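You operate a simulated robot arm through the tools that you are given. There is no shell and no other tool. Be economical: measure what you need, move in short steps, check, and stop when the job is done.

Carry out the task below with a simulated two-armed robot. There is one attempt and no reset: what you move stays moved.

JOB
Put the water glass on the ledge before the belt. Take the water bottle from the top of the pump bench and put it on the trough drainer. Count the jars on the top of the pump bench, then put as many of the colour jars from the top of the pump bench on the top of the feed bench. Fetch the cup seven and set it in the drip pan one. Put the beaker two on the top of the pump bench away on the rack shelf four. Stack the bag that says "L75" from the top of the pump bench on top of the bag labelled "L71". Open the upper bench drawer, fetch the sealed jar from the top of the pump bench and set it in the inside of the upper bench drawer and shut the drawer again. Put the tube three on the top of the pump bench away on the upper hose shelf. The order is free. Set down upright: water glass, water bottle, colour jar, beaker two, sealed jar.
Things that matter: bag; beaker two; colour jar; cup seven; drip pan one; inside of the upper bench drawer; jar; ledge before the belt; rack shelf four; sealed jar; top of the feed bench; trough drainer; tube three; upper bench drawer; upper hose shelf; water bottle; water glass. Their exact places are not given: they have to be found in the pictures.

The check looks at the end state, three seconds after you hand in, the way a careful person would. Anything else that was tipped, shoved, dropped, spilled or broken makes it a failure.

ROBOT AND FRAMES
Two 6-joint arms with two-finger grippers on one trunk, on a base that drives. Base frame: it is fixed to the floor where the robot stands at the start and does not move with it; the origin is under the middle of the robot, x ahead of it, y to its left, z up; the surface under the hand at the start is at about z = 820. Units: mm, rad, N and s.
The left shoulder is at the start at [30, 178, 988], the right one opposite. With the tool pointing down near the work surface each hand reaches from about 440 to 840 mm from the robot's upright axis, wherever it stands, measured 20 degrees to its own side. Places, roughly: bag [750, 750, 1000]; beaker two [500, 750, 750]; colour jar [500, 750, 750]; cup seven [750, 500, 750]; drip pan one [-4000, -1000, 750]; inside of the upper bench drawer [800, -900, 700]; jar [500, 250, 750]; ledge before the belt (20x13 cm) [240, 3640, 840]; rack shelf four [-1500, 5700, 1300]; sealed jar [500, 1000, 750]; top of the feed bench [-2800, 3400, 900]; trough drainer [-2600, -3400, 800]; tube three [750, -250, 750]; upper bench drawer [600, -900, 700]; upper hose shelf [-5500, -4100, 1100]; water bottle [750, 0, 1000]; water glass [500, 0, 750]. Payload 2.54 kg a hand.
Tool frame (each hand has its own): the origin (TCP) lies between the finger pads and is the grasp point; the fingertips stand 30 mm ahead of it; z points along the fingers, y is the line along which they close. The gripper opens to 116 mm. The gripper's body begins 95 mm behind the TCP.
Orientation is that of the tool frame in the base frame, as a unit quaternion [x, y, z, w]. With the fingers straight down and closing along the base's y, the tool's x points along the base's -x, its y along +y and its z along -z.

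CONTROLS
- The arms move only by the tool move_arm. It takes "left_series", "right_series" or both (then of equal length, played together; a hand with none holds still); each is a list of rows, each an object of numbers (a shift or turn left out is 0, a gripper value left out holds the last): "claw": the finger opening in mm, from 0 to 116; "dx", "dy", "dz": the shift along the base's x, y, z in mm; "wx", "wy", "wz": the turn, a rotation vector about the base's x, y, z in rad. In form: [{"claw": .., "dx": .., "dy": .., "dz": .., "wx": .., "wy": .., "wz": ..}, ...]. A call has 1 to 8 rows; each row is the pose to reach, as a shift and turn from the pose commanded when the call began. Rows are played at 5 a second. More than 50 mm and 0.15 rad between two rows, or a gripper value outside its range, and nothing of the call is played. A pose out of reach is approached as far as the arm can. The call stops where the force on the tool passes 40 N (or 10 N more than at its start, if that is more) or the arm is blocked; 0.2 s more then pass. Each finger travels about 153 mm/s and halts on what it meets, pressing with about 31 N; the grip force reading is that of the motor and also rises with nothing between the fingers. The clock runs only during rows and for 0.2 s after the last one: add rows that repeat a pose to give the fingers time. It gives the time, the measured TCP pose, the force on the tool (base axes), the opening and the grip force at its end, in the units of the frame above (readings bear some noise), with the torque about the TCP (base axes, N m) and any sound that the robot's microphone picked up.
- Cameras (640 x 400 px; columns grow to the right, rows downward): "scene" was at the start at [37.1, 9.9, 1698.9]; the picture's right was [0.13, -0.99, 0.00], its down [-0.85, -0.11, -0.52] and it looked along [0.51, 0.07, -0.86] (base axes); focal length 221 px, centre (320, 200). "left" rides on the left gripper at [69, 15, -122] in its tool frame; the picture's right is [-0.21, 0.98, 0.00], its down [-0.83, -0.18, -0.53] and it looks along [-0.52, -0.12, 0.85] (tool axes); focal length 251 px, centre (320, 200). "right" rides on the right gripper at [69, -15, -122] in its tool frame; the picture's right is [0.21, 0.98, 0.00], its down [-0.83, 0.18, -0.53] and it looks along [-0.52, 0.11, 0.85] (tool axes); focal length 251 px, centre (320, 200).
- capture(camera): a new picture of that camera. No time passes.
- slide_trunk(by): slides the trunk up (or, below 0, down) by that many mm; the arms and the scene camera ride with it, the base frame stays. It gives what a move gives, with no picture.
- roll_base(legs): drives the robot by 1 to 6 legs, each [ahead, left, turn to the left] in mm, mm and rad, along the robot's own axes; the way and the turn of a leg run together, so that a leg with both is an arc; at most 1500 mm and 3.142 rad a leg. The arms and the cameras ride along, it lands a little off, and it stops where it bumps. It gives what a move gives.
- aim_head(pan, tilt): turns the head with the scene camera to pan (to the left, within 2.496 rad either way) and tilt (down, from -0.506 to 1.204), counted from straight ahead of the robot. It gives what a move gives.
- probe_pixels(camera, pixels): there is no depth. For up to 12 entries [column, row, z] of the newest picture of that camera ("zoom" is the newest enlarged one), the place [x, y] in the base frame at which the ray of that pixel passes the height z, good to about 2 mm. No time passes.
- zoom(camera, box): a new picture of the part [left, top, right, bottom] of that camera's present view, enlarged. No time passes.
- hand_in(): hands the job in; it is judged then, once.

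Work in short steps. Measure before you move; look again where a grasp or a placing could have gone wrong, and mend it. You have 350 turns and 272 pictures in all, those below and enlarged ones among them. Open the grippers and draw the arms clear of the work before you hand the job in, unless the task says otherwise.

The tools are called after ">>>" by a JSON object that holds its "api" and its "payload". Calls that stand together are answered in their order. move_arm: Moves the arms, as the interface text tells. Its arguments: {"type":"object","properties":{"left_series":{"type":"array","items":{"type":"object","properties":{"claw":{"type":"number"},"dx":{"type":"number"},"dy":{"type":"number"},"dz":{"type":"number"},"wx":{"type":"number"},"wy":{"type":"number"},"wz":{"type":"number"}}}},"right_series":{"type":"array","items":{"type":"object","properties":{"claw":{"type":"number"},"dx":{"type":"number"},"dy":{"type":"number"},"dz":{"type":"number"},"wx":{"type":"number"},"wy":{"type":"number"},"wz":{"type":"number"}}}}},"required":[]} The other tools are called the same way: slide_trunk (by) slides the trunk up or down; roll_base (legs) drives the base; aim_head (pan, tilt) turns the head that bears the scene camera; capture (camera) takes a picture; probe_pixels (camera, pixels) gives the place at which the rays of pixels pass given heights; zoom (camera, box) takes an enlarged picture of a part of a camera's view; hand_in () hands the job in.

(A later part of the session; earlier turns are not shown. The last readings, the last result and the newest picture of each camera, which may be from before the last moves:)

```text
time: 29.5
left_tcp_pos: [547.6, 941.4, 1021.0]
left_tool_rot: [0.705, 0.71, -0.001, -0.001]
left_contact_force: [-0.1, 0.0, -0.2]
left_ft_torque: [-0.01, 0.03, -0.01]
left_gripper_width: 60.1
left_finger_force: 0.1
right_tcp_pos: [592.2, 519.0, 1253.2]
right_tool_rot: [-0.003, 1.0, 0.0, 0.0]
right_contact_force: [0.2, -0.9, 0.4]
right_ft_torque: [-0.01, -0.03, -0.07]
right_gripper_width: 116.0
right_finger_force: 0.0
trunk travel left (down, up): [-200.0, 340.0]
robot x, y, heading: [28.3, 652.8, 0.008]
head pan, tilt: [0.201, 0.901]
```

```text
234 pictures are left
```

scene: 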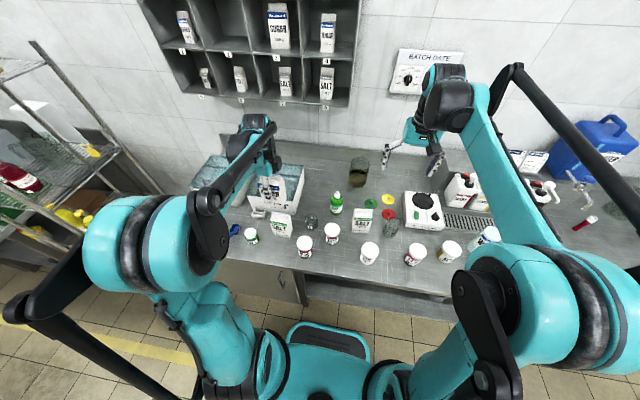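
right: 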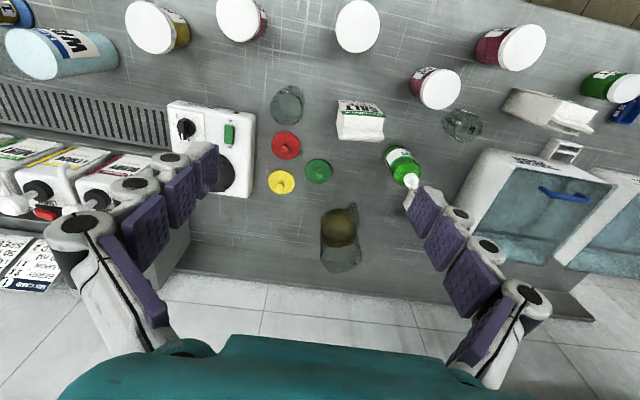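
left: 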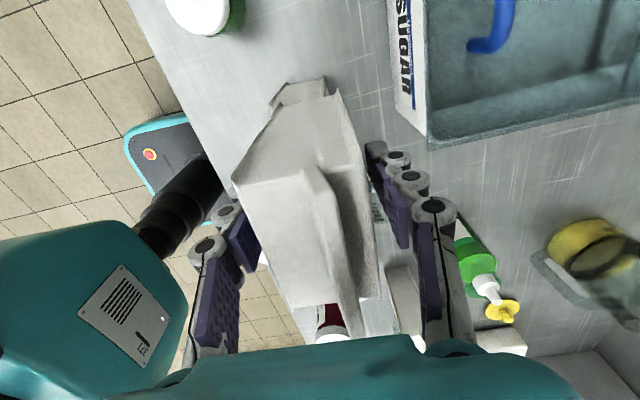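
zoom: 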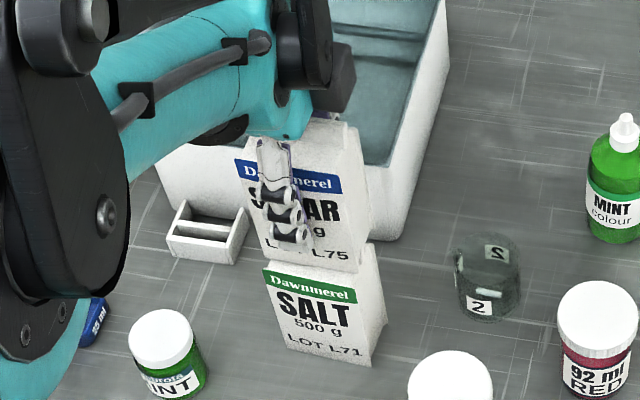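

It stands. I open further slowly.

>>> {"api": "move_arm", "payload": {"left_series": [{"claw": 66}, {"claw": 74}, {"claw": 90}, {"claw": 90}]}}

>>> {"api": "capture", "payload": {"camera": "left"}}

```text
time: 30.5
left_tcp_pos: [547.0, 939.1, 1020.5]
left_tool_rot: [0.704, 0.71, 0.0, 0.001]
left_contact_force: [-0.2, -0.4, -0.5]
left_ft_torque: [0.0, 0.04, 0.0]
left_gripper_width: 89.8
left_finger_force: 0.0
right_tcp_pos: [590.5, 519.8, 1252.5]
right_tool_rot: [-0.003, 1.0, 0.0, 0.001]
right_contact_force: [0.2, 0.1, -0.1]
right_ft_torque: [0.02, -0.02, 0.03]
right_gripper_width: 116.1
right_finger_force: 0.1
trunk travel left (down, up): [-200.0, 340.0]
robot x, y, heading: [23.2, 658.1, 0.008]
head pan, tilt: [0.201, 0.901]
```

```text
233 pictures are left
```

left: 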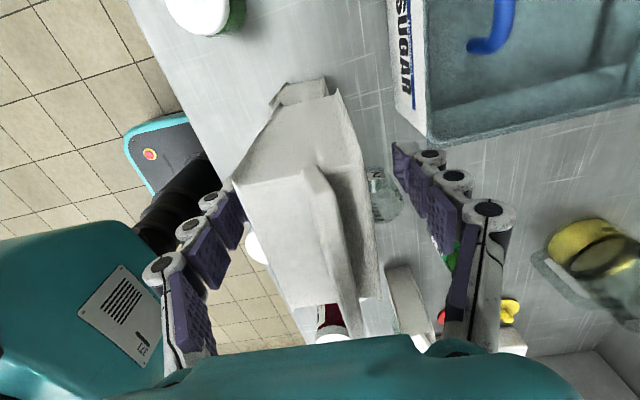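

Stable — the bag did not move. Open fully and raise the hand straight up.

>>> {"api": "move_arm", "payload": {"left_series": [{"claw": 116}, {"claw": 116, "dz": 25}, {"dz": 65}, {"dz": 110}, {"dz": 155}, {"dz": 180}]}}

>>> {"api": "capture", "payload": {"camera": "scene"}}

>>> {"api": "capture", "payload": {"camera": "left"}}

```text
time: 31.9
left_tcp_pos: [548.2, 939.1, 1201.0]
left_tool_rot: [0.705, 0.709, 0.0, 0.001]
left_contact_force: [0.1, 0.5, -0.6]
left_ft_torque: [0.0, 0.02, 0.03]
left_gripper_width: 116.0
left_finger_force: 0.1
right_tcp_pos: [592.1, 520.5, 1253.8]
right_tool_rot: [-0.004, 1.0, 0.0, 0.0]
right_contact_force: [-0.5, 0.7, -0.5]
right_ft_torque: [-0.02, 0.02, 0.0]
right_gripper_width: 115.8
right_finger_force: 0.2
trunk travel left (down, up): [-200.0, 340.0]
robot x, y, heading: [28.6, 657.2, 0.005]
head pan, tilt: [0.201, 0.901]
```

```text
232 pictures are left
```

scene: 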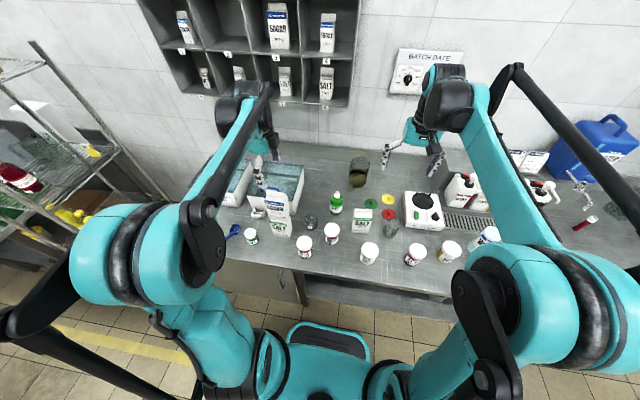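

```text
231 pictures are left
```

left: 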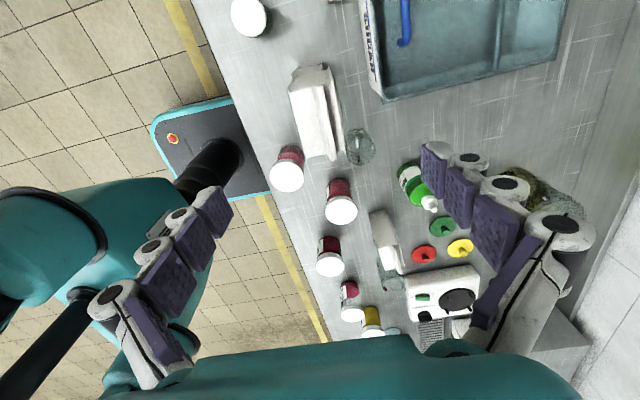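

Stack is fine. Now the MINT sealed jar: I enlarge it in the scene view and probe the base and lid.

>>> {"api": "zoom", "payload": {"camera": "scene", "box": [226, 210, 290, 250]}}

>>> {"api": "probe_pixels", "payload": {"camera": "left", "pixels": [[248, 17, 880], [231, 17, 880], [266, 17, 880]]}}

```text
10.00 times, centred on (258, 230) of scene
```

zoom: 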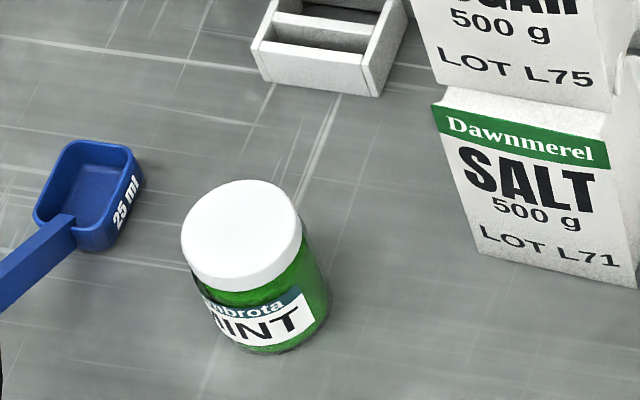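

```text
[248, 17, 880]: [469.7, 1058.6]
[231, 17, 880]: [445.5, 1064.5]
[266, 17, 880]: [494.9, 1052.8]
```

>>> {"api": "probe_pixels", "payload": {"camera": "zoom", "pixels": [[242, 228, 880], [242, 228, 890], [265, 352, 820], [200, 315, 820], [328, 290, 820], [182, 230, 885], [300, 220, 885]]}}

```text
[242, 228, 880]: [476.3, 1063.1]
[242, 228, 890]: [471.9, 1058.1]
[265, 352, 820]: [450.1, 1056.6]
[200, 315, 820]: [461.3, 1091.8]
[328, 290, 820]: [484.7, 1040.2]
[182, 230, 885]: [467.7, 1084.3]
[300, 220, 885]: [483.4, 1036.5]
```

Jar centre ≈ (471, 1059), 50 mm wide, top ≈ 888. Move the left hand above it then down to z≈868.

>>> {"api": "move_arm", "payload": {"left_series": [{"dx": -25, "dy": 40}, {"dx": -52, "dy": 80}, {"dx": -77, "dy": 120}, {"dx": -77, "dy": 120, "dz": -50}, {"dx": -77, "dy": 120, "dz": -100}, {"dx": -77, "dy": 120, "dz": -150}, {"dx": -77, "dy": 120, "dz": -200}, {"dx": -77, "dy": 120, "dz": -240}]}}

>>> {"api": "capture", "payload": {"camera": "left"}}

```text
time: 33.7
left_tcp_pos: [469.3, 1061.6, 959.5]
left_tool_rot: [0.705, 0.71, -0.002, -0.001]
left_contact_force: [-0.2, -0.3, 0.8]
left_ft_torque: [0.0, 0.03, 0.01]
left_gripper_width: 115.7
left_finger_force: 0.0
right_tcp_pos: [592.0, 520.5, 1252.8]
right_tool_rot: [-0.003, 1.0, 0.0, 0.0]
right_contact_force: [0.5, 1.0, 0.5]
right_ft_torque: [-0.02, 0.02, -0.01]
right_gripper_width: 115.9
right_finger_force: 0.0
trunk travel left (down, up): [-200.0, 340.0]
robot x, y, heading: [28.1, 655.7, 0.005]
head pan, tilt: [0.201, 0.901]
```

```text
229 pictures are left
```

left: 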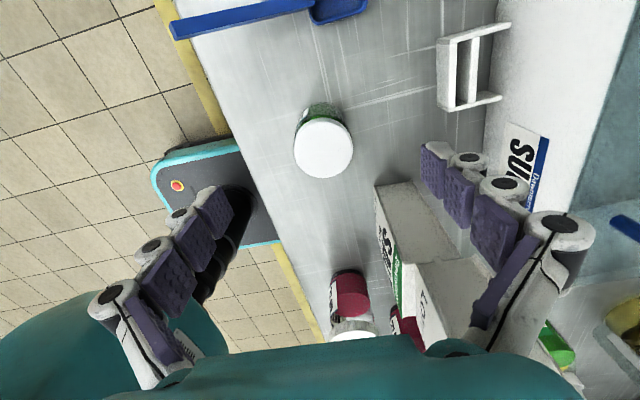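

>>> {"api": "probe_pixels", "payload": {"camera": "left", "pixels": [[323, 148, 888], [294, 148, 888], [353, 148, 888], [374, 187, 945], [420, 265, 1090]]}}

>>> {"api": "move_arm", "payload": {"left_series": [{"dz": -30, "dy": -2}, {"dz": -60, "dy": -2}]}}

>>> {"api": "capture", "payload": {"camera": "scene"}}

```text
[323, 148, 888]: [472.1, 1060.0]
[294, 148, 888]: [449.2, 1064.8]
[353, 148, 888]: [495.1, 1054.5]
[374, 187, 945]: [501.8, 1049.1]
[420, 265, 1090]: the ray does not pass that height
```

```text
time: 34.3
left_tcp_pos: [468.7, 1059.7, 899.0]
left_tool_rot: [0.705, 0.709, -0.001, 0.001]
left_contact_force: [0.5, 0.2, 0.5]
left_ft_torque: [0.0, -0.01, -0.01]
left_gripper_width: 115.8
left_finger_force: 0.0
right_tcp_pos: [590.3, 519.3, 1253.4]
right_tool_rot: [-0.004, 1.0, 0.0, 0.0]
right_contact_force: [0.4, -0.5, 0.2]
right_ft_torque: [-0.01, 0.02, 0.0]
right_gripper_width: 115.9
right_finger_force: 0.1
trunk travel left (down, up): [-200.0, 340.0]
robot x, y, heading: [25.5, 656.7, 0.006]
head pan, tilt: [0.201, 0.901]
```

```text
228 pictures are left
```

scene: 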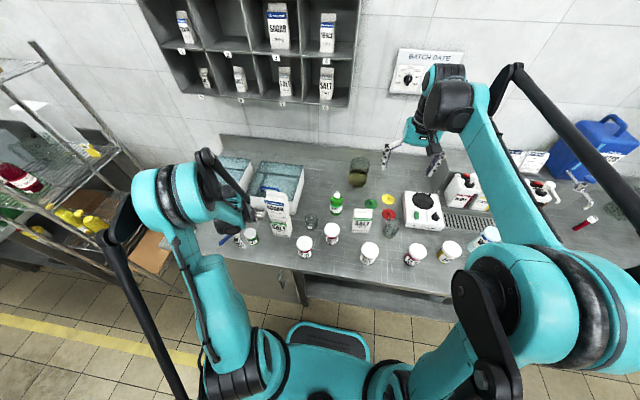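

Clear of the stack. Lower 32 mm more, shift +3 mm x and close on the jar.

>>> {"api": "move_arm", "payload": {"left_series": [{"dx": 3, "dz": -20}, {"dx": 3, "dz": -32}, {"dx": 3, "dz": -32, "claw": 70}, {"dx": 3, "dz": -32, "claw": 45}, {"dx": 3, "dz": -32, "claw": 40}, {"dx": 3, "dz": -32, "claw": 40}]}}

```text
time: 35.7
left_tcp_pos: [473.3, 1058.3, 870.1]
left_tool_rot: [0.705, 0.71, 0.0, 0.001]
left_contact_force: [-0.7, -1.0, 0.8]
left_ft_torque: [-0.03, 0.06, 0.03]
left_gripper_width: 47.9
left_finger_force: 31.0
right_tcp_pos: [591.9, 520.8, 1253.6]
right_tool_rot: [-0.004, 1.0, -0.001, 0.0]
right_contact_force: [0.3, 0.7, -0.2]
right_ft_torque: [-0.01, -0.01, 0.0]
right_gripper_width: 116.1
right_finger_force: 0.1
trunk travel left (down, up): [-200.0, 340.0]
robot x, y, heading: [28.9, 656.4, 0.009]
head pan, tilt: [0.201, 0.901]
```

Gripped (47.9 mm). Lift high straight up.

>>> {"api": "move_arm", "payload": {"left_series": [{"dz": 40}, {"dz": 90}, {"dz": 140}, {"dz": 190}, {"dz": 240}, {"dz": 290}, {"dz": 320}]}}

>>> {"api": "roll_base", "payload": {"legs": [[-350, 0, 0], [0, -1200, 0]]}}

>>> {"api": "aim_head", "payload": {"pan": -0.35, "tilt": 0.8}}

>>> {"api": "capture", "payload": {"camera": "scene"}}

```text
time: 37.3
left_tcp_pos: [473.3, 1059.0, 1187.9]
left_tool_rot: [0.705, 0.71, -0.001, 0.0]
left_contact_force: [-0.4, 0.7, -1.6]
left_ft_torque: [0.02, 0.0, -0.02]
left_gripper_width: 47.6
left_finger_force: 30.8
right_tcp_pos: [592.1, 520.1, 1252.8]
right_tool_rot: [-0.003, 1.0, 0.0, 0.0]
right_contact_force: [-0.5, -0.5, 0.4]
right_ft_torque: [0.0, 0.02, -0.04]
right_gripper_width: 116.0
right_finger_force: 0.1
trunk travel left (down, up): [-200.0, 340.0]
robot x, y, heading: [25.1, 654.9, 0.006]
head pan, tilt: [0.201, 0.901]
```

```text
time: 45.2
left_tcp_pos: [130.0, -145.7, 1188.4]
left_tool_rot: [0.702, 0.712, 0.001, 0.0]
left_contact_force: [0.3, -0.4, -1.4]
left_ft_torque: [-0.03, 0.02, 0.02]
left_gripper_width: 47.9
left_finger_force: 30.5
right_tcp_pos: [249.8, -684.3, 1252.7]
right_tool_rot: [-0.006, 1.0, 0.0, 0.0]
right_contact_force: [-0.7, -0.4, 0.7]
right_ft_torque: [0.01, -0.01, -0.02]
right_gripper_width: 116.1
right_finger_force: 0.0
trunk travel left (down, up): [-200.0, 340.0]
robot x, y, heading: [-311.6, -548.3, 0.014]
head pan, tilt: [0.201, 0.901]
```

```text
time: 46.2
left_tcp_pos: [130.7, -145.7, 1188.3]
left_tool_rot: [0.703, 0.712, -0.001, 0.001]
left_contact_force: [0.3, 0.3, -1.3]
left_ft_torque: [-0.02, -0.02, 0.03]
left_gripper_width: 47.9
left_finger_force: 31.1
right_tcp_pos: [250.2, -684.0, 1253.0]
right_tool_rot: [-0.007, 1.0, 0.0, 0.0]
right_contact_force: [-0.5, 0.6, -0.2]
right_ft_torque: [0.01, -0.01, 0.0]
right_gripper_width: 116.2
right_finger_force: 0.0
trunk travel left (down, up): [-200.0, 340.0]
robot x, y, heading: [-318.4, -547.5, 0.012]
head pan, tilt: [-0.351, 0.799]
```

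```text
227 pictures are left
```

scene: 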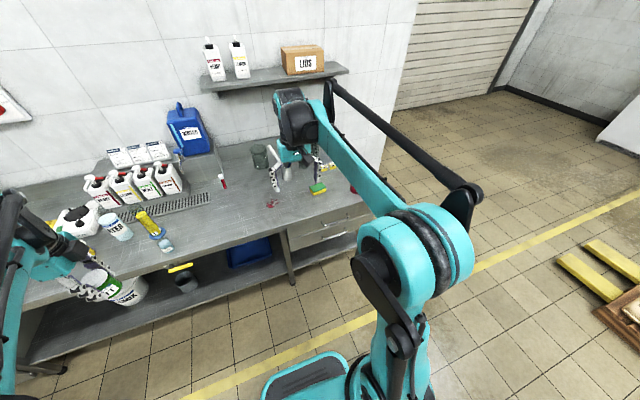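

The drawers are at about (330,230). I enlarge.

>>> {"api": "zoom", "payload": {"camera": "scene", "box": [270, 180, 390, 280]}}

>>> {"api": "capture", "payload": {"camera": "right"}}

```text
4.00 times, centred on (330, 230) of scene
```

zoom: 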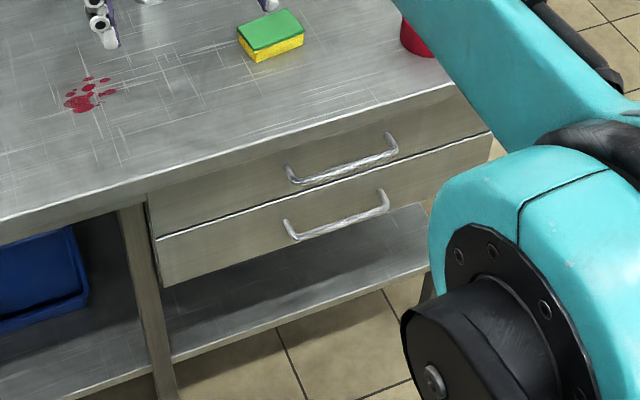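

```text
225 pictures are left
```

right: 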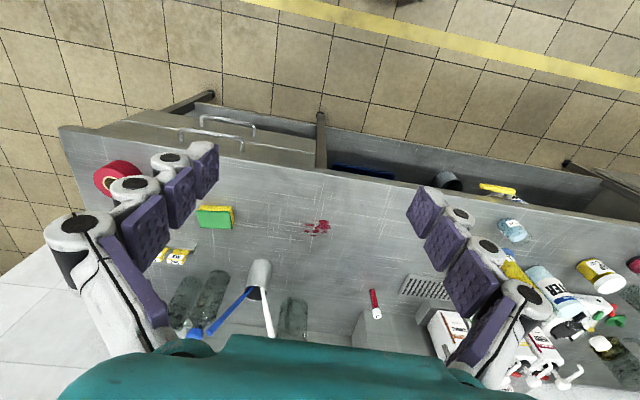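

I move right so the drawers lie straight ahead between the arms.

>>> {"api": "roll_base", "payload": {"legs": [[0, -380, -0.012]]}}

>>> {"api": "aim_head", "payload": {"pan": 0.0, "tilt": 0.9}}

>>> {"api": "capture", "payload": {"camera": "scene"}}

>>> {"api": "zoom", "payload": {"camera": "scene", "box": [250, 150, 390, 260]}}

```text
time: 48.6
left_tcp_pos: [136.6, -538.9, 1188.8]
left_tool_rot: [0.707, 0.707, 0.0, 0.0]
left_contact_force: [0.8, -0.3, -1.2]
left_ft_torque: [0.05, 0.0, -0.01]
left_gripper_width: 47.6
left_finger_force: 31.1
right_tcp_pos: [251.0, -1079.4, 1252.7]
right_tool_rot: [0.002, 1.0, 0.0, 0.001]
right_contact_force: [0.0, -1.2, 0.1]
right_ft_torque: [0.05, -0.02, 0.03]
right_gripper_width: 116.1
right_finger_force: 0.1
trunk travel left (down, up): [-200.0, 340.0]
robot x, y, heading: [-309.7, -939.4, -0.001]
head pan, tilt: [-0.351, 0.799]
```

```text
time: 49.5
left_tcp_pos: [137.5, -538.2, 1188.6]
left_tool_rot: [0.708, 0.707, -0.001, 0.001]
left_contact_force: [0.6, -0.9, -2.2]
left_ft_torque: [-0.01, -0.01, -0.02]
left_gripper_width: 47.6
left_finger_force: 31.2
right_tcp_pos: [251.1, -1078.0, 1252.6]
right_tool_rot: [0.001, 1.0, 0.0, 0.0]
right_contact_force: [-0.1, -0.5, -0.1]
right_ft_torque: [0.0, -0.02, -0.02]
right_gripper_width: 116.0
right_finger_force: 0.1
trunk travel left (down, up): [-200.0, 340.0]
robot x, y, heading: [-311.2, -935.4, 0.0]
head pan, tilt: [0.0, 0.901]
```

```text
224 pictures are left
```

scene: 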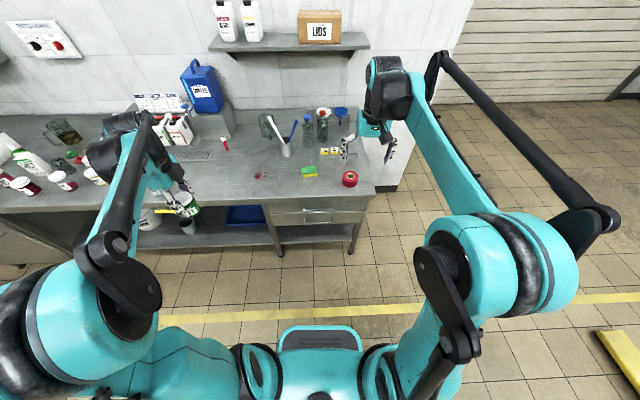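

```text
3.64 times, centred on (320, 205) of scene
```

zoom: 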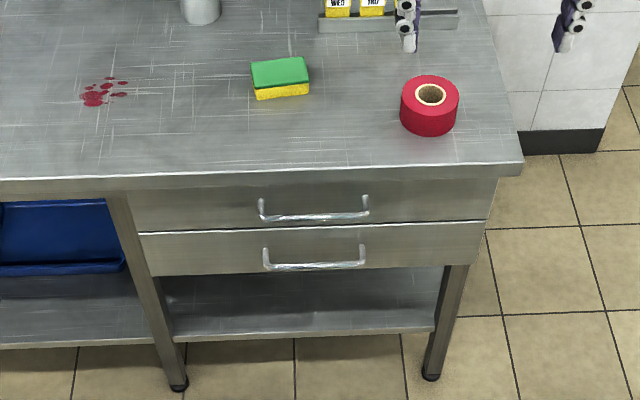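

I probe the bench edge and the handle at candidate heights.

>>> {"api": "probe_pixels", "payload": {"camera": "zoom", "pixels": [[320, 172, 820], [320, 186, 790], [320, 190, 780], [320, 229, 700], [262, 200, 760], [367, 197, 760], [262, 218, 740], [367, 213, 740], [315, 216, 740], [315, 216, 720], [140, 235, 700], [488, 222, 700]]}}

```text
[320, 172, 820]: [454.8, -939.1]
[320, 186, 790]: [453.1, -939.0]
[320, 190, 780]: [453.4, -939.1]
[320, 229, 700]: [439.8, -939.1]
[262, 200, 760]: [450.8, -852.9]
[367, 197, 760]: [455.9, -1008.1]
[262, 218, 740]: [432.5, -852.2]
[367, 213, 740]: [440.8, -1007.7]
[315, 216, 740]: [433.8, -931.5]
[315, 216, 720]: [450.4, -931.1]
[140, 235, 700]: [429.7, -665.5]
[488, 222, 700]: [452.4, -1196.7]
```

Bench edge x≈454 (z 785–820); upper handle bar at about x 420, z 755, y −852…−1008. I'll bring the right hand (turned to close along x) above it.

>>> {"api": "move_arm", "payload": {"right_series": [{"dx": 10, "dy": 15, "dz": -10, "wz": 0.15}, {"dx": 25, "dy": 30, "dz": -20, "wz": 0.3}, {"dx": 40, "dy": 45, "dz": -40, "wz": 0.45}, {"dx": 60, "dy": 65, "dz": -60, "wz": 0.6}, {"dx": 80, "dy": 85, "dz": -85, "wz": 0.75}, {"dx": 105, "dy": 105, "dz": -110, "wz": 0.9}, {"dx": 130, "dy": 125, "dz": -140, "wz": 1.05}, {"dx": 150, "dy": 145, "dz": -170, "wz": 1.2, "claw": 80}]}}

>>> {"api": "move_arm", "payload": {"right_series": [{"wz": 0.13, "dz": -30, "claw": 50}, {"wz": 0.26, "dz": -60, "claw": 26}, {"wz": 0.37, "dz": -90}, {"wz": 0.37, "dz": -130}]}}

>>> {"api": "slide_trunk", "payload": {"by": -80}}

>>> {"api": "capture", "payload": {"camera": "right"}}

>>> {"api": "capture", "payload": {"camera": "scene"}}

```text
time: 51.3
left_tcp_pos: [137.8, -538.5, 1188.4]
left_tool_rot: [0.707, 0.707, 0.0, 0.0]
left_contact_force: [0.4, -0.7, -2.0]
left_ft_torque: [0.01, 0.02, 0.03]
left_gripper_width: 47.7
left_finger_force: 30.6
right_tcp_pos: [400.0, -933.2, 1081.2]
right_tool_rot: [-0.565, 0.825, -0.001, 0.0]
right_contact_force: [0.9, 1.1, 0.3]
right_ft_torque: [0.02, 0.06, 0.03]
right_gripper_width: 79.7
right_finger_force: 0.1
trunk travel left (down, up): [-200.0, 340.0]
robot x, y, heading: [-312.1, -939.0, 0.001]
head pan, tilt: [0.0, 0.901]
```

```text
time: 52.3
left_tcp_pos: [138.0, -537.8, 1188.8]
left_tool_rot: [0.708, 0.706, -0.001, 0.0]
left_contact_force: [0.1, 0.3, -2.6]
left_ft_torque: [-0.04, 0.04, -0.01]
left_gripper_width: 47.4
left_finger_force: 31.3
right_tcp_pos: [398.9, -931.9, 953.1]
right_tool_rot: [-0.707, 0.707, 0.0, -0.001]
right_contact_force: [-0.4, 0.1, 0.7]
right_ft_torque: [0.01, 0.04, 0.0]
right_gripper_width: 26.5
right_finger_force: 0.1
trunk travel left (down, up): [-200.0, 340.0]
robot x, y, heading: [-312.4, -935.8, -0.007]
head pan, tilt: [0.0, 0.901]
```

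```text
time: 53.5
left_tcp_pos: [137.8, -537.1, 1109.8]
left_tool_rot: [0.708, 0.707, 0.0, 0.0]
left_contact_force: [0.3, -0.5, -2.8]
left_ft_torque: [-0.04, -0.03, 0.02]
left_gripper_width: 48.0
left_finger_force: 30.8
right_tcp_pos: [398.1, -933.9, 875.0]
right_tool_rot: [-0.706, 0.708, 0.0, 0.0]
right_contact_force: [-0.1, 1.1, -0.5]
right_ft_torque: [0.03, -0.01, 0.01]
right_gripper_width: 26.0
right_finger_force: 0.1
trunk travel left (down, up): [-120.0, 420.0]
robot x, y, heading: [-312.4, -937.4, -0.004]
head pan, tilt: [0.0, 0.901]
```

```text
222 pictures are left
```

right: 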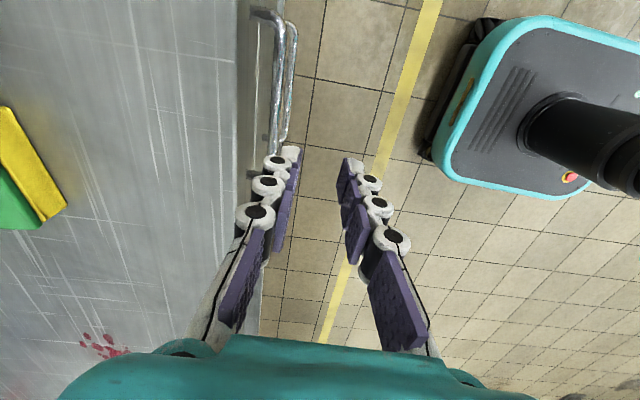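

```text
221 pictures are left
```

scene: 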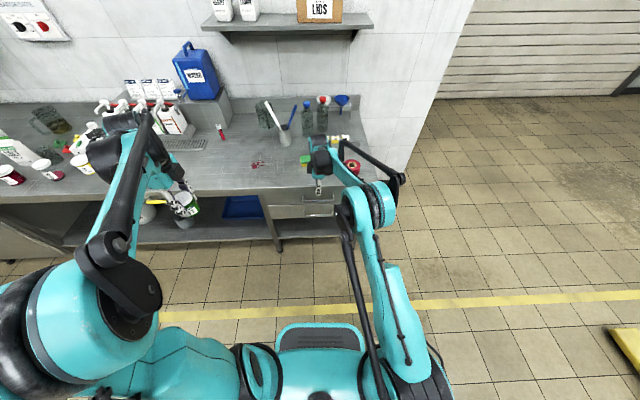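

>>> {"api": "zoom", "payload": {"camera": "right", "box": [220, 0, 380, 180]}}

>>> {"api": "probe_pixels", "payload": {"camera": "right", "pixels": [[281, 40, 755], [278, 100, 755], [274, 150, 755], [293, 40, 755], [290, 100, 755], [237, 40, 820], [240, 100, 820], [293, 40, 690], [290, 100, 690]]}}

```text
2.22 times, centred on (300, 90) of right
```

zoom: 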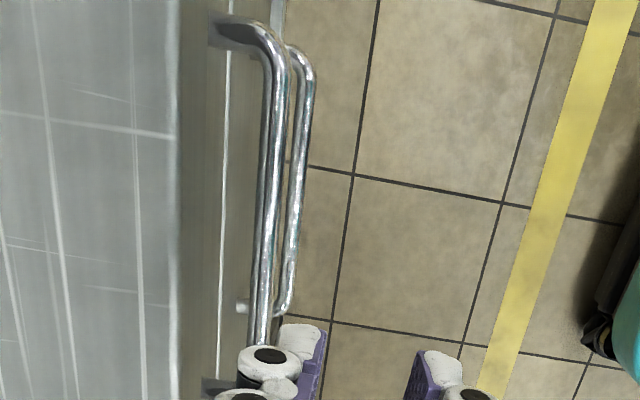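

```text
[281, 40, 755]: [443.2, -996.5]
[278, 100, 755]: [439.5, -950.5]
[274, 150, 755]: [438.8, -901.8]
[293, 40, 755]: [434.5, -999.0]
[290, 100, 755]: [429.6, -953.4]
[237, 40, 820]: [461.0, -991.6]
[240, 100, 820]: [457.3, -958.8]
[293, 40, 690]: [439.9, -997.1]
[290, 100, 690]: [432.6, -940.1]
```

Upper bar resolves to x≈442, z≈731, front ≈475; the bench overhang is too close for vertical fingers. I'll tilt the right hand ~50° forward (wy −0.9) away from the bench first.

>>> {"api": "move_arm", "payload": {"right_series": [{"dx": -25, "wy": -0.15, "claw": 50}, {"dx": -50, "dz": -10, "wy": -0.3}, {"dx": -60, "dz": -30, "wy": -0.45}, {"dx": -60, "dz": -50, "wy": -0.6}, {"dx": -60, "dz": -75, "wy": -0.75}, {"dx": -45, "dz": -95, "wy": -0.9, "dy": 4}, {"dx": -25, "dz": -110, "wy": -0.9, "dy": 4}]}}

>>> {"api": "capture", "payload": {"camera": "right"}}

>>> {"api": "zoom", "payload": {"camera": "scene", "box": [260, 160, 380, 260]}}

```text
time: 55.0
left_tcp_pos: [137.3, -537.6, 1108.3]
left_tool_rot: [0.708, 0.706, -0.001, 0.0]
left_contact_force: [-0.4, -0.6, -1.4]
left_ft_torque: [0.04, 0.01, 0.01]
left_gripper_width: 47.8
left_finger_force: 30.8
right_tcp_pos: [373.5, -930.5, 763.8]
right_tool_rot: [-0.636, 0.637, -0.308, 0.31]
right_contact_force: [-0.1, 0.2, 0.3]
right_ft_torque: [-0.02, -0.01, 0.03]
right_gripper_width: 50.1
right_finger_force: 0.0
trunk travel left (down, up): [-120.0, 420.0]
robot x, y, heading: [-307.8, -939.0, -0.0]
head pan, tilt: [0.0, 0.901]
```

```text
219 pictures are left
```

right: 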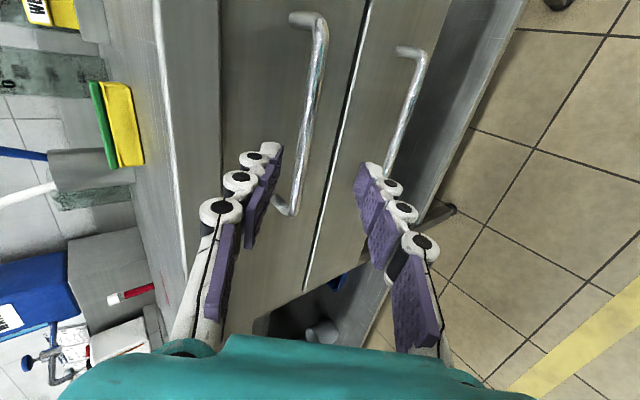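

```text
4.00 times, centred on (320, 210) of scene
```

zoom: 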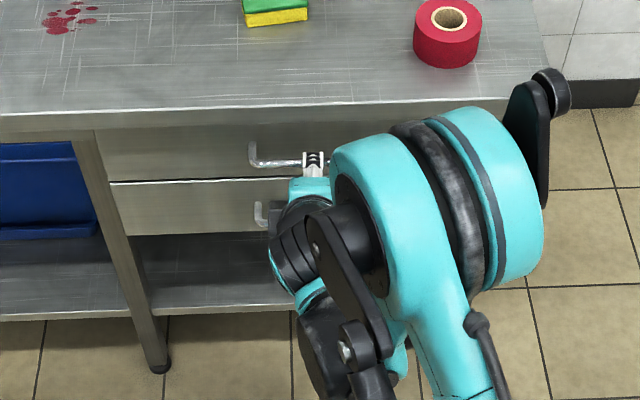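

>>> {"api": "probe_pixels", "payload": {"camera": "right", "pixels": [[318, 60, 731], [308, 120, 731], [298, 170, 731], [318, 60, 740], [298, 170, 740], [298, 170, 722]]}}

```text
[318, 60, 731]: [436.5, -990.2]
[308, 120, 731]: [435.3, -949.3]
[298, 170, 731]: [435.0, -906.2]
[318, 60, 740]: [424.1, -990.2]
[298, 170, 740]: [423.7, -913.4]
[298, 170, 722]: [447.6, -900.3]
```

Bar ≈ (441.5, z 726.5). Advance the hand along its axis to (437, −930, 730) and close.

>>> {"api": "move_arm", "payload": {"right_series": [{"dx": 25, "dz": -10}, {"dx": 45, "dz": -22}, {"dx": 63, "dz": -34}, {"dx": 63, "dz": -34}]}}

>>> {"api": "capture", "payload": {"camera": "right"}}

```text
time: 56.0
left_tcp_pos: [137.2, -537.5, 1108.7]
left_tool_rot: [0.708, 0.707, 0.0, 0.0]
left_contact_force: [-0.5, -0.1, -1.8]
left_ft_torque: [0.0, 0.02, 0.04]
left_gripper_width: 47.9
left_finger_force: 31.5
right_tcp_pos: [435.5, -929.6, 730.6]
right_tool_rot: [-0.636, 0.637, -0.308, 0.308]
right_contact_force: [-0.1, 0.5, -0.3]
right_ft_torque: [0.0, -0.02, -0.01]
right_gripper_width: 50.1
right_finger_force: 0.1
trunk travel left (down, up): [-120.0, 420.0]
robot x, y, heading: [-311.1, -939.6, -0.001]
head pan, tilt: [0.0, 0.901]
```

```text
217 pictures are left
```

right: 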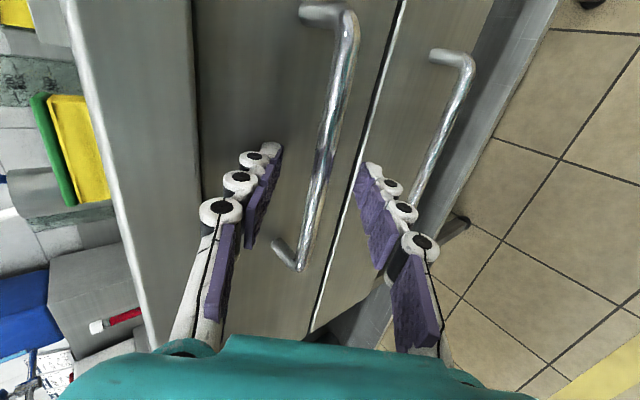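

Bar lies between the fingers, near (320,190). Close the gripper.

>>> {"api": "move_arm", "payload": {"right_series": [{"claw": 25}, {"claw": 8}, {"claw": 5}, {"claw": 5}]}}

```text
time: 57.0
left_tcp_pos: [136.8, -537.7, 1109.8]
left_tool_rot: [0.707, 0.707, -0.001, 0.001]
left_contact_force: [-0.3, 0.2, -1.2]
left_ft_torque: [-0.03, -0.02, -0.01]
left_gripper_width: 47.7
left_finger_force: 31.0
right_tcp_pos: [435.7, -929.0, 732.0]
right_tool_rot: [-0.636, 0.637, -0.308, 0.309]
right_contact_force: [2.1, -0.7, 5.6]
right_ft_torque: [-0.76, -0.13, 0.42]
right_gripper_width: 11.1
right_finger_force: 38.8
trunk travel left (down, up): [-120.0, 420.0]
robot x, y, heading: [-314.0, -937.5, -0.007]
head pan, tilt: [0.0, 0.901]
```

Bar gripped (11 mm). Pull straight back 200 mm.

>>> {"api": "move_arm", "payload": {"right_series": [{"dx": -10}, {"dx": -35}, {"dx": -65}, {"dx": -95}, {"dx": -125}, {"dx": -150}, {"dx": -175}, {"dx": -200}]}}

>>> {"api": "capture", "payload": {"camera": "scene"}}

```text
time: 58.1
left_tcp_pos: [136.0, -537.8, 1108.6]
left_tool_rot: [0.708, 0.706, -0.002, 0.0]
left_contact_force: [-0.8, -0.1, -2.2]
left_ft_torque: [-0.03, -0.08, -0.01]
left_gripper_width: 48.0
left_finger_force: 30.8
right_tcp_pos: [366.8, -922.8, 735.8]
right_tool_rot: [-0.635, 0.642, -0.306, 0.303]
right_contact_force: [1.8, 0.0, -13.1]
right_ft_torque: [-0.26, 0.18, -0.06]
right_gripper_width: 12.7
right_finger_force: 6.0
right hand out of reach, approached as far as the arm can: row 3, 4, 5
trunk travel left (down, up): [-120.0, 420.0]
robot x, y, heading: [-309.5, -937.4, -0.003]
head pan, tilt: [0.0, 0.901]
stopped in row 5 (right hand): the force on the tool passed its limit at 47 N (the readings are from after the stop); the commanded pose is now the measured one
```

```text
216 pictures are left
```

scene: 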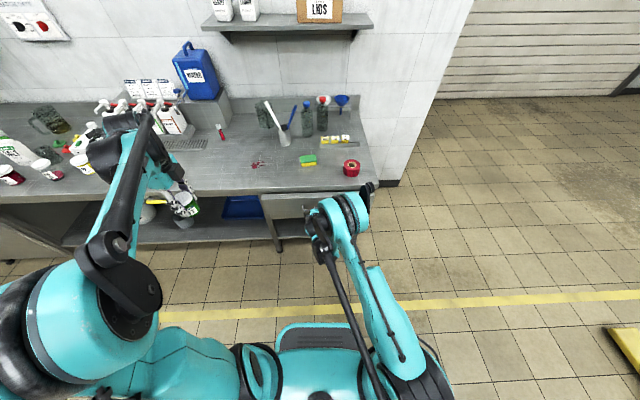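

Inner reach limit; the drawer came ~70 mm. I check the grip before pulling with the base.

>>> {"api": "capture", "payload": {"camera": "right"}}

>>> {"api": "move_arm", "payload": {"right_series": [{"claw": 5}, {"claw": 5}]}}

```text
215 pictures are left
```

right: 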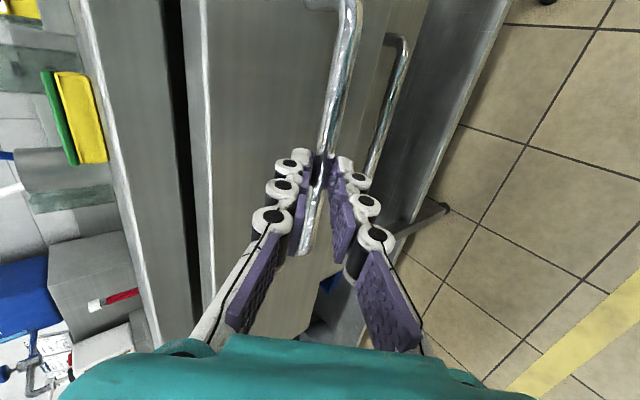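

```text
time: 58.7
left_tcp_pos: [138.6, -538.5, 1108.8]
left_tool_rot: [0.708, 0.706, 0.0, 0.001]
left_contact_force: [0.1, 0.1, -1.8]
left_ft_torque: [0.02, 0.02, 0.0]
left_gripper_width: 47.9
left_finger_force: 31.2
right_tcp_pos: [367.6, -922.7, 736.1]
right_tool_rot: [-0.635, 0.642, -0.306, 0.303]
right_contact_force: [-0.5, 2.7, -4.2]
right_ft_torque: [-0.39, 0.02, 0.86]
right_gripper_width: 11.6
right_finger_force: 38.7
trunk travel left (down, up): [-120.0, 420.0]
robot x, y, heading: [-312.0, -936.4, -0.005]
head pan, tilt: [0.0, 0.901]
```

Grip holds. Drive back 180 mm in two legs.

>>> {"api": "roll_base", "payload": {"legs": [[-90, 0, 0], [-90, 0, 0]]}}

>>> {"api": "capture", "payload": {"camera": "scene"}}

>>> {"api": "capture", "payload": {"camera": "right"}}

```text
time: 60.1
left_tcp_pos: [40.3, -538.5, 1108.0]
left_tool_rot: [0.709, 0.706, 0.0, 0.0]
left_contact_force: [-0.7, -0.3, -2.2]
left_ft_torque: [-0.02, -0.01, 0.05]
left_gripper_width: 48.0
left_finger_force: 30.9
right_tcp_pos: [270.9, -926.8, 737.6]
right_tool_rot: [-0.634, 0.641, -0.31, 0.302]
right_contact_force: [-0.5, 0.0, -13.7]
right_ft_torque: [-0.46, 0.31, 0.56]
right_gripper_width: 11.7
right_finger_force: 39.0
trunk travel left (down, up): [-120.0, 420.0]
robot x, y, heading: [-412.8, -937.9, -0.007]
head pan, tilt: [0.0, 0.901]
stopped in leg 2: the force on the tool passed its limit at 43 N (the readings are from after the stop); the commanded pose is now the measured one
```

```text
214 pictures are left
```

scene: 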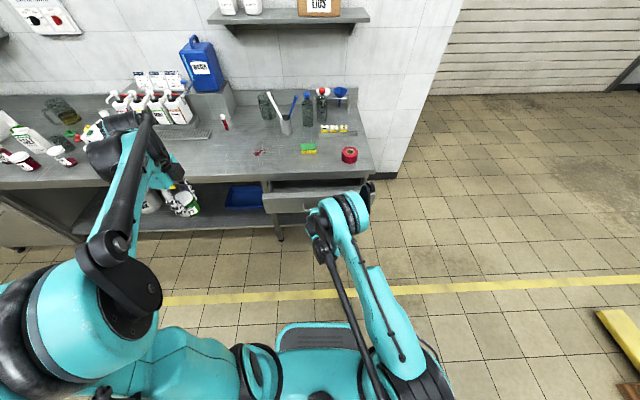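

```text
213 pictures are left
```

right: 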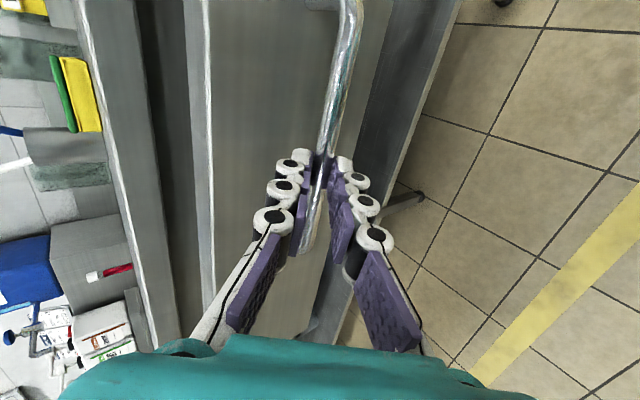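

Opened ~165 mm. I try another gentle 60 mm.

>>> {"api": "roll_base", "payload": {"legs": [[-60, 0, 0]]}}

```text
time: 61.1
left_tcp_pos: [-18.5, -540.4, 1107.6]
left_tool_rot: [0.709, 0.705, 0.0, 0.0]
left_contact_force: [0.1, 0.4, -2.0]
left_ft_torque: [0.0, 0.03, 0.03]
left_gripper_width: 48.0
left_finger_force: 30.9
right_tcp_pos: [211.4, -928.8, 738.0]
right_tool_rot: [-0.633, 0.642, -0.31, 0.301]
right_contact_force: [-0.4, -17.5, -20.0]
right_ft_torque: [-1.39, 0.35, -0.42]
right_gripper_width: 11.8
right_finger_force: 38.5
trunk travel left (down, up): [-120.0, 420.0]
robot x, y, heading: [-471.6, -939.6, -0.003]
head pan, tilt: [0.0, 0.901]
```

Open ~225 mm. I open the fingers wide and back the base off 100 mm to free the bar.

>>> {"api": "move_arm", "payload": {"right_series": [{"claw": 50}, {"claw": 90}, {"claw": 100}, {"claw": 100}]}}

>>> {"api": "roll_base", "payload": {"legs": [[-110, 0, 0]]}}

>>> {"api": "capture", "payload": {"camera": "right"}}

```text
time: 62.1
left_tcp_pos: [-20.0, -540.1, 1107.8]
left_tool_rot: [0.709, 0.706, -0.001, 0.001]
left_contact_force: [-0.2, -0.1, -1.1]
left_ft_torque: [0.01, 0.02, -0.04]
left_gripper_width: 47.7
left_finger_force: 30.7
right_tcp_pos: [210.8, -927.9, 739.7]
right_tool_rot: [-0.634, 0.641, -0.31, 0.302]
right_contact_force: [0.8, 1.4, -0.3]
right_ft_torque: [0.01, 0.01, -0.03]
right_gripper_width: 100.2
right_finger_force: 0.1
trunk travel left (down, up): [-120.0, 420.0]
robot x, y, heading: [-472.1, -937.1, -0.007]
head pan, tilt: [0.0, 0.901]
```

```text
time: 63.3
left_tcp_pos: [-130.5, -538.6, 1108.2]
left_tool_rot: [0.708, 0.706, 0.001, 0.0]
left_contact_force: [-0.3, 0.2, -2.1]
left_ft_torque: [0.07, -0.03, -0.02]
left_gripper_width: 47.9
left_finger_force: 30.9
right_tcp_pos: [100.1, -926.6, 740.5]
right_tool_rot: [-0.634, 0.641, -0.311, 0.302]
right_contact_force: [-0.6, -0.2, 0.6]
right_ft_torque: [-0.01, 0.0, 0.02]
right_gripper_width: 99.9
right_finger_force: 0.1
trunk travel left (down, up): [-120.0, 420.0]
robot x, y, heading: [-579.5, -939.4, 0.001]
head pan, tilt: [0.0, 0.901]
```

```text
212 pictures are left
```

right: 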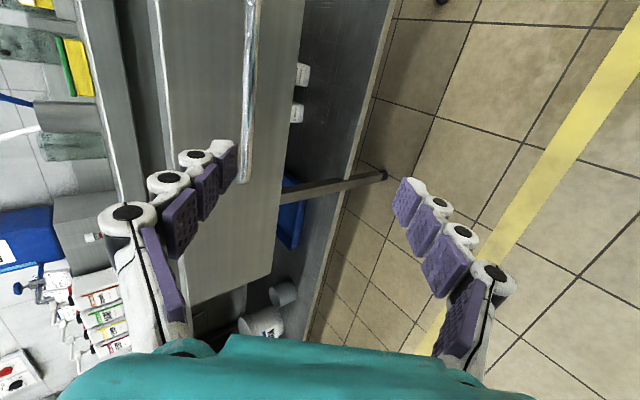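

Free of the bar. Raise the right hand, untilting it and moving it to the right.

>>> {"api": "move_arm", "payload": {"right_series": [{"dz": 45}, {"dz": 90, "wy": 0.15, "dy": -20}, {"dz": 135, "wy": 0.3, "dy": -40}, {"dz": 180, "wy": 0.45, "dy": -60}, {"dz": 225, "wy": 0.6, "dy": -80}, {"dz": 265, "wy": 0.75, "dy": -110}, {"dz": 300, "wy": 0.9, "dy": -145}, {"dz": 320, "wy": 0.9, "dy": -185}]}}

>>> {"api": "roll_base", "payload": {"legs": [[240, -30, 0]]}}

>>> {"api": "capture", "payload": {"camera": "scene"}}

>>> {"api": "zoom", "payload": {"camera": "scene", "box": [240, 150, 400, 270]}}

```text
time: 65.1
left_tcp_pos: [-129.4, -539.8, 1109.8]
left_tool_rot: [0.709, 0.706, 0.001, 0.001]
left_contact_force: [0.0, -0.8, -1.5]
left_ft_torque: [0.05, -0.04, 0.0]
left_gripper_width: 47.9
left_finger_force: 30.8
right_tcp_pos: [101.4, -1112.0, 1060.0]
right_tool_rot: [-0.706, 0.709, -0.003, -0.007]
right_contact_force: [-0.1, -0.4, 0.4]
right_ft_torque: [0.04, -0.02, -0.01]
right_gripper_width: 100.2
right_finger_force: 0.1
trunk travel left (down, up): [-120.0, 420.0]
robot x, y, heading: [-580.4, -937.9, -0.002]
head pan, tilt: [0.0, 0.901]
```

```text
time: 66.9
left_tcp_pos: [110.8, -568.3, 1108.4]
left_tool_rot: [0.708, 0.706, 0.0, 0.0]
left_contact_force: [0.4, 0.8, -1.7]
left_ft_torque: [0.03, 0.06, 0.01]
left_gripper_width: 47.9
left_finger_force: 30.9
right_tcp_pos: [341.4, -1141.0, 1058.2]
right_tool_rot: [-0.706, 0.708, -0.005, -0.007]
right_contact_force: [0.2, -0.9, 0.2]
right_ft_torque: [0.01, 0.04, 0.01]
right_gripper_width: 100.0
right_finger_force: 0.0
trunk travel left (down, up): [-120.0, 420.0]
robot x, y, heading: [-343.3, -967.0, 0.001]
head pan, tilt: [0.0, 0.901]
```

```text
211 pictures are left
```

scene: 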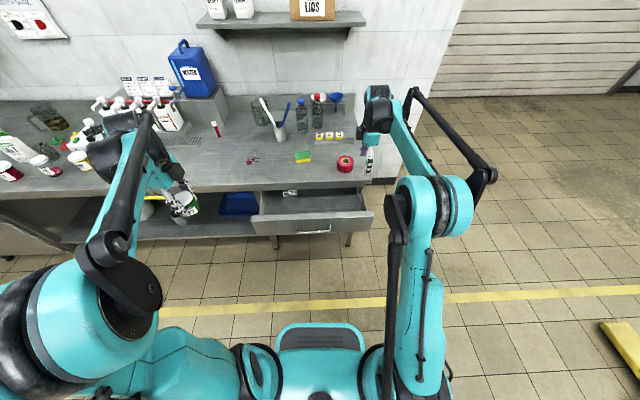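

```text
3.33 times, centred on (320, 210) of scene
```

zoom: 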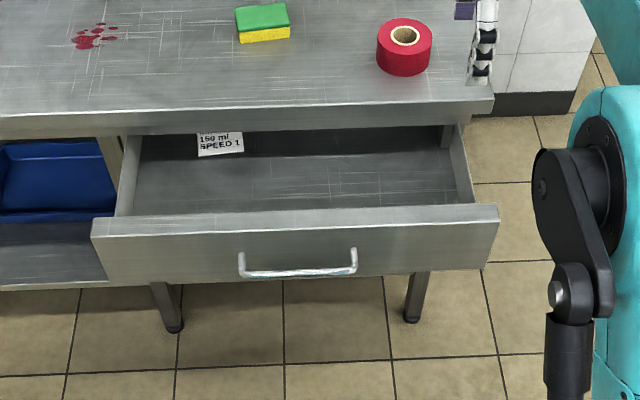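

Drawer is open with a card at its left back. I carry the jar over the drawer to about (350, −935).

>>> {"api": "move_arm", "payload": {"left_series": [{"dx": 26, "dy": -40}, {"dx": 52, "dy": -80}, {"dx": 78, "dy": -120}, {"dx": 104, "dy": -160}, {"dx": 130, "dy": -200}, {"dx": 156, "dy": -240}, {"dx": 182, "dy": -280}, {"dx": 208, "dy": -320}]}}

>>> {"api": "move_arm", "payload": {"left_series": [{"dx": 32, "dy": -47}, {"dx": 32, "dy": -47, "dz": -50}, {"dx": 32, "dy": -47, "dz": -100}, {"dx": 32, "dy": -47, "dz": -150}, {"dx": 32, "dy": -47, "dz": -200}, {"dx": 32, "dy": -47, "dz": -250}]}}

>>> {"api": "capture", "payload": {"camera": "left"}}

>>> {"api": "zoom", "payload": {"camera": "scene", "box": [240, 150, 400, 270]}}

```text
time: 68.7
left_tcp_pos: [318.9, -890.1, 1106.0]
left_tool_rot: [0.708, 0.706, 0.0, -0.001]
left_contact_force: [0.7, -0.4, -2.1]
left_ft_torque: [-0.02, 0.01, -0.01]
left_gripper_width: 47.8
left_finger_force: 30.9
right_tcp_pos: [343.8, -1143.0, 1056.8]
right_tool_rot: [-0.705, 0.709, -0.003, -0.006]
right_contact_force: [1.1, -0.2, -0.1]
right_ft_torque: [0.01, 0.07, -0.01]
right_gripper_width: 100.2
right_finger_force: 0.1
trunk travel left (down, up): [-120.0, 420.0]
robot x, y, heading: [-338.0, -969.9, -0.0]
head pan, tilt: [0.0, 0.901]
```

```text
refused: row 1 steps farther than a row can; nothing moved
```

```text
209 pictures are left
```

left: 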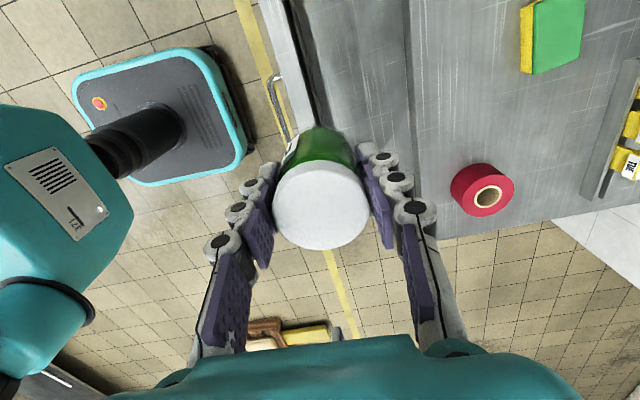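

```text
3.33 times, centred on (320, 210) of scene
```

zoom: 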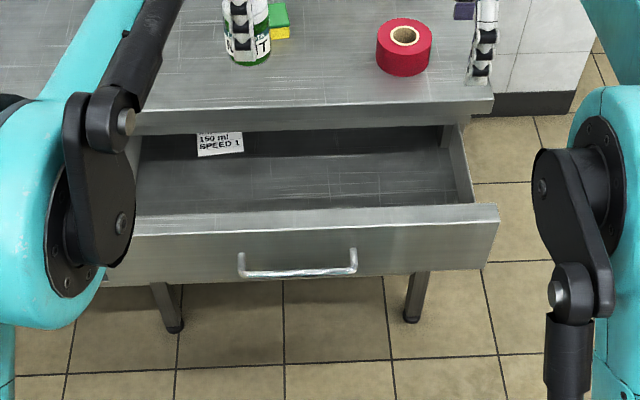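

I continue in smaller rows to (352, −945) and lower to z≈860.

>>> {"api": "move_arm", "payload": {"left_series": [{"dx": 17, "dy": -27}, {"dx": 33, "dy": -55}, {"dx": 33, "dy": -55, "dz": -50}, {"dx": 33, "dy": -55, "dz": -100}, {"dx": 33, "dy": -55, "dz": -150}, {"dx": 33, "dy": -55, "dz": -200}, {"dx": 33, "dy": -55, "dz": -250}]}}

>>> {"api": "capture", "payload": {"camera": "left"}}

>>> {"api": "zoom", "payload": {"camera": "scene", "box": [240, 150, 400, 270]}}

```text
time: 70.3
left_tcp_pos: [350.2, -943.1, 858.2]
left_tool_rot: [0.708, 0.706, 0.0, 0.0]
left_contact_force: [-1.2, 0.8, -2.3]
left_ft_torque: [-0.02, 0.0, 0.04]
left_gripper_width: 47.9
left_finger_force: 31.4
right_tcp_pos: [341.3, -1140.6, 1058.9]
right_tool_rot: [-0.706, 0.708, -0.005, -0.008]
right_contact_force: [0.6, 0.1, -0.2]
right_ft_torque: [0.04, 0.06, 0.0]
right_gripper_width: 99.9
right_finger_force: 0.0
trunk travel left (down, up): [-120.0, 420.0]
robot x, y, heading: [-341.8, -967.0, -0.003]
head pan, tilt: [0.0, 0.901]
```

```text
207 pictures are left
```

left: 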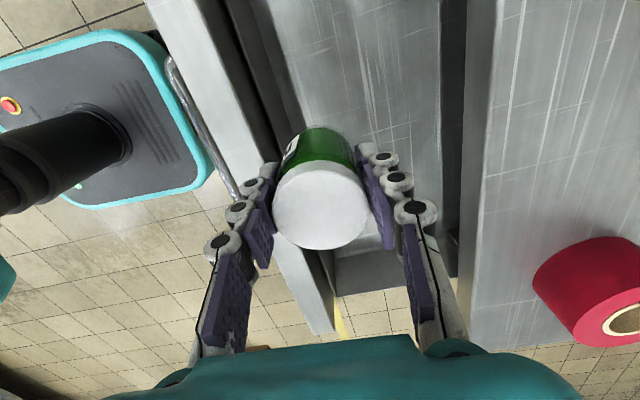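

```text
3.33 times, centred on (320, 210) of scene
```

zoom: 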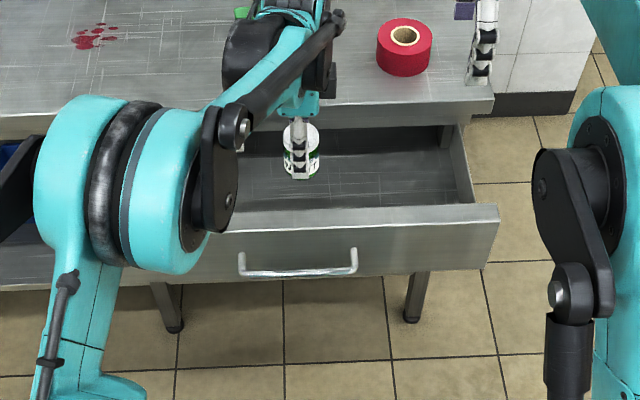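

Well placed. Lower 80 mm, then slowly.

>>> {"api": "move_arm", "payload": {"left_series": [{"dz": -30}, {"dz": -60}, {"dz": -80}, {"dz": -80}]}}

>>> {"api": "zoom", "payload": {"camera": "scene", "box": [270, 170, 350, 230]}}

```text
time: 71.3
left_tcp_pos: [349.7, -943.5, 777.6]
left_tool_rot: [0.708, 0.706, 0.0, 0.0]
left_contact_force: [1.0, 0.6, -2.3]
left_ft_torque: [0.02, -0.03, 0.02]
left_gripper_width: 47.9
left_finger_force: 31.1
right_tcp_pos: [340.3, -1142.1, 1059.7]
right_tool_rot: [-0.706, 0.708, -0.004, -0.007]
right_contact_force: [-0.4, 0.3, 0.3]
right_ft_torque: [-0.02, 0.02, 0.0]
right_gripper_width: 99.8
right_finger_force: 0.1
trunk travel left (down, up): [-120.0, 420.0]
robot x, y, heading: [-342.3, -967.3, -0.005]
head pan, tilt: [0.0, 0.901]
```

```text
6.67 times, centred on (310, 200) of scene
```

zoom: 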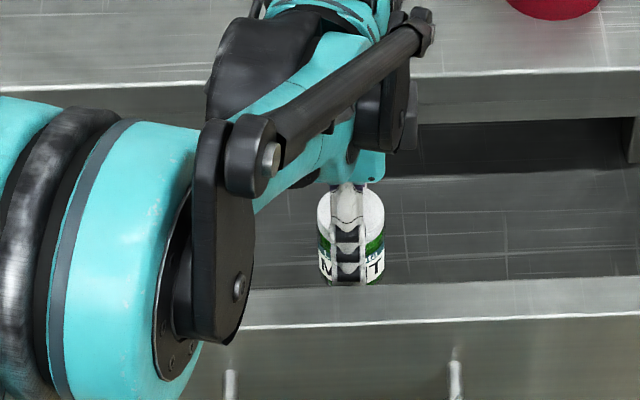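

>>> {"api": "move_arm", "payload": {"left_series": [{"dz": -4}, {"dz": -8}, {"dz": -12}, {"dz": -16}, {"dz": -19}, {"dz": -22}]}}

```text
time: 72.7
left_tcp_pos: [350.4, -943.9, 756.5]
left_tool_rot: [0.708, 0.706, 0.0, 0.0]
left_contact_force: [-0.4, -0.4, -1.4]
left_ft_torque: [-0.02, 0.02, 0.02]
left_gripper_width: 47.6
left_finger_force: 30.8
right_tcp_pos: [341.6, -1141.4, 1058.9]
right_tool_rot: [-0.705, 0.709, -0.004, -0.007]
right_contact_force: [-0.2, 0.2, 0.3]
right_ft_torque: [-0.01, 0.0, 0.02]
right_gripper_width: 99.9
right_finger_force: 0.1
trunk travel left (down, up): [-120.0, 420.0]
robot x, y, heading: [-342.6, -968.9, -0.001]
head pan, tilt: [0.0, 0.901]
```

>>> {"api": "move_arm", "payload": {"left_series": [{"dz": -3}, {"dz": -6}, {"dz": -9}, {"dz": -12}, {"dz": -15}]}}

```text
time: 73.9
left_tcp_pos: [351.2, -944.1, 742.9]
left_tool_rot: [0.708, 0.706, 0.0, 0.0]
left_contact_force: [-0.3, -0.3, -2.0]
left_ft_torque: [0.03, 0.01, 0.0]
left_gripper_width: 47.6
left_finger_force: 31.3
right_tcp_pos: [341.8, -1141.5, 1059.6]
right_tool_rot: [-0.706, 0.708, -0.004, -0.008]
right_contact_force: [0.4, -0.1, -0.7]
right_ft_torque: [0.01, -0.02, 0.0]
right_gripper_width: 99.9
right_finger_force: 0.0
trunk travel left (down, up): [-120.0, 420.0]
robot x, y, heading: [-339.8, -965.0, -0.006]
head pan, tilt: [0.0, 0.901]
```

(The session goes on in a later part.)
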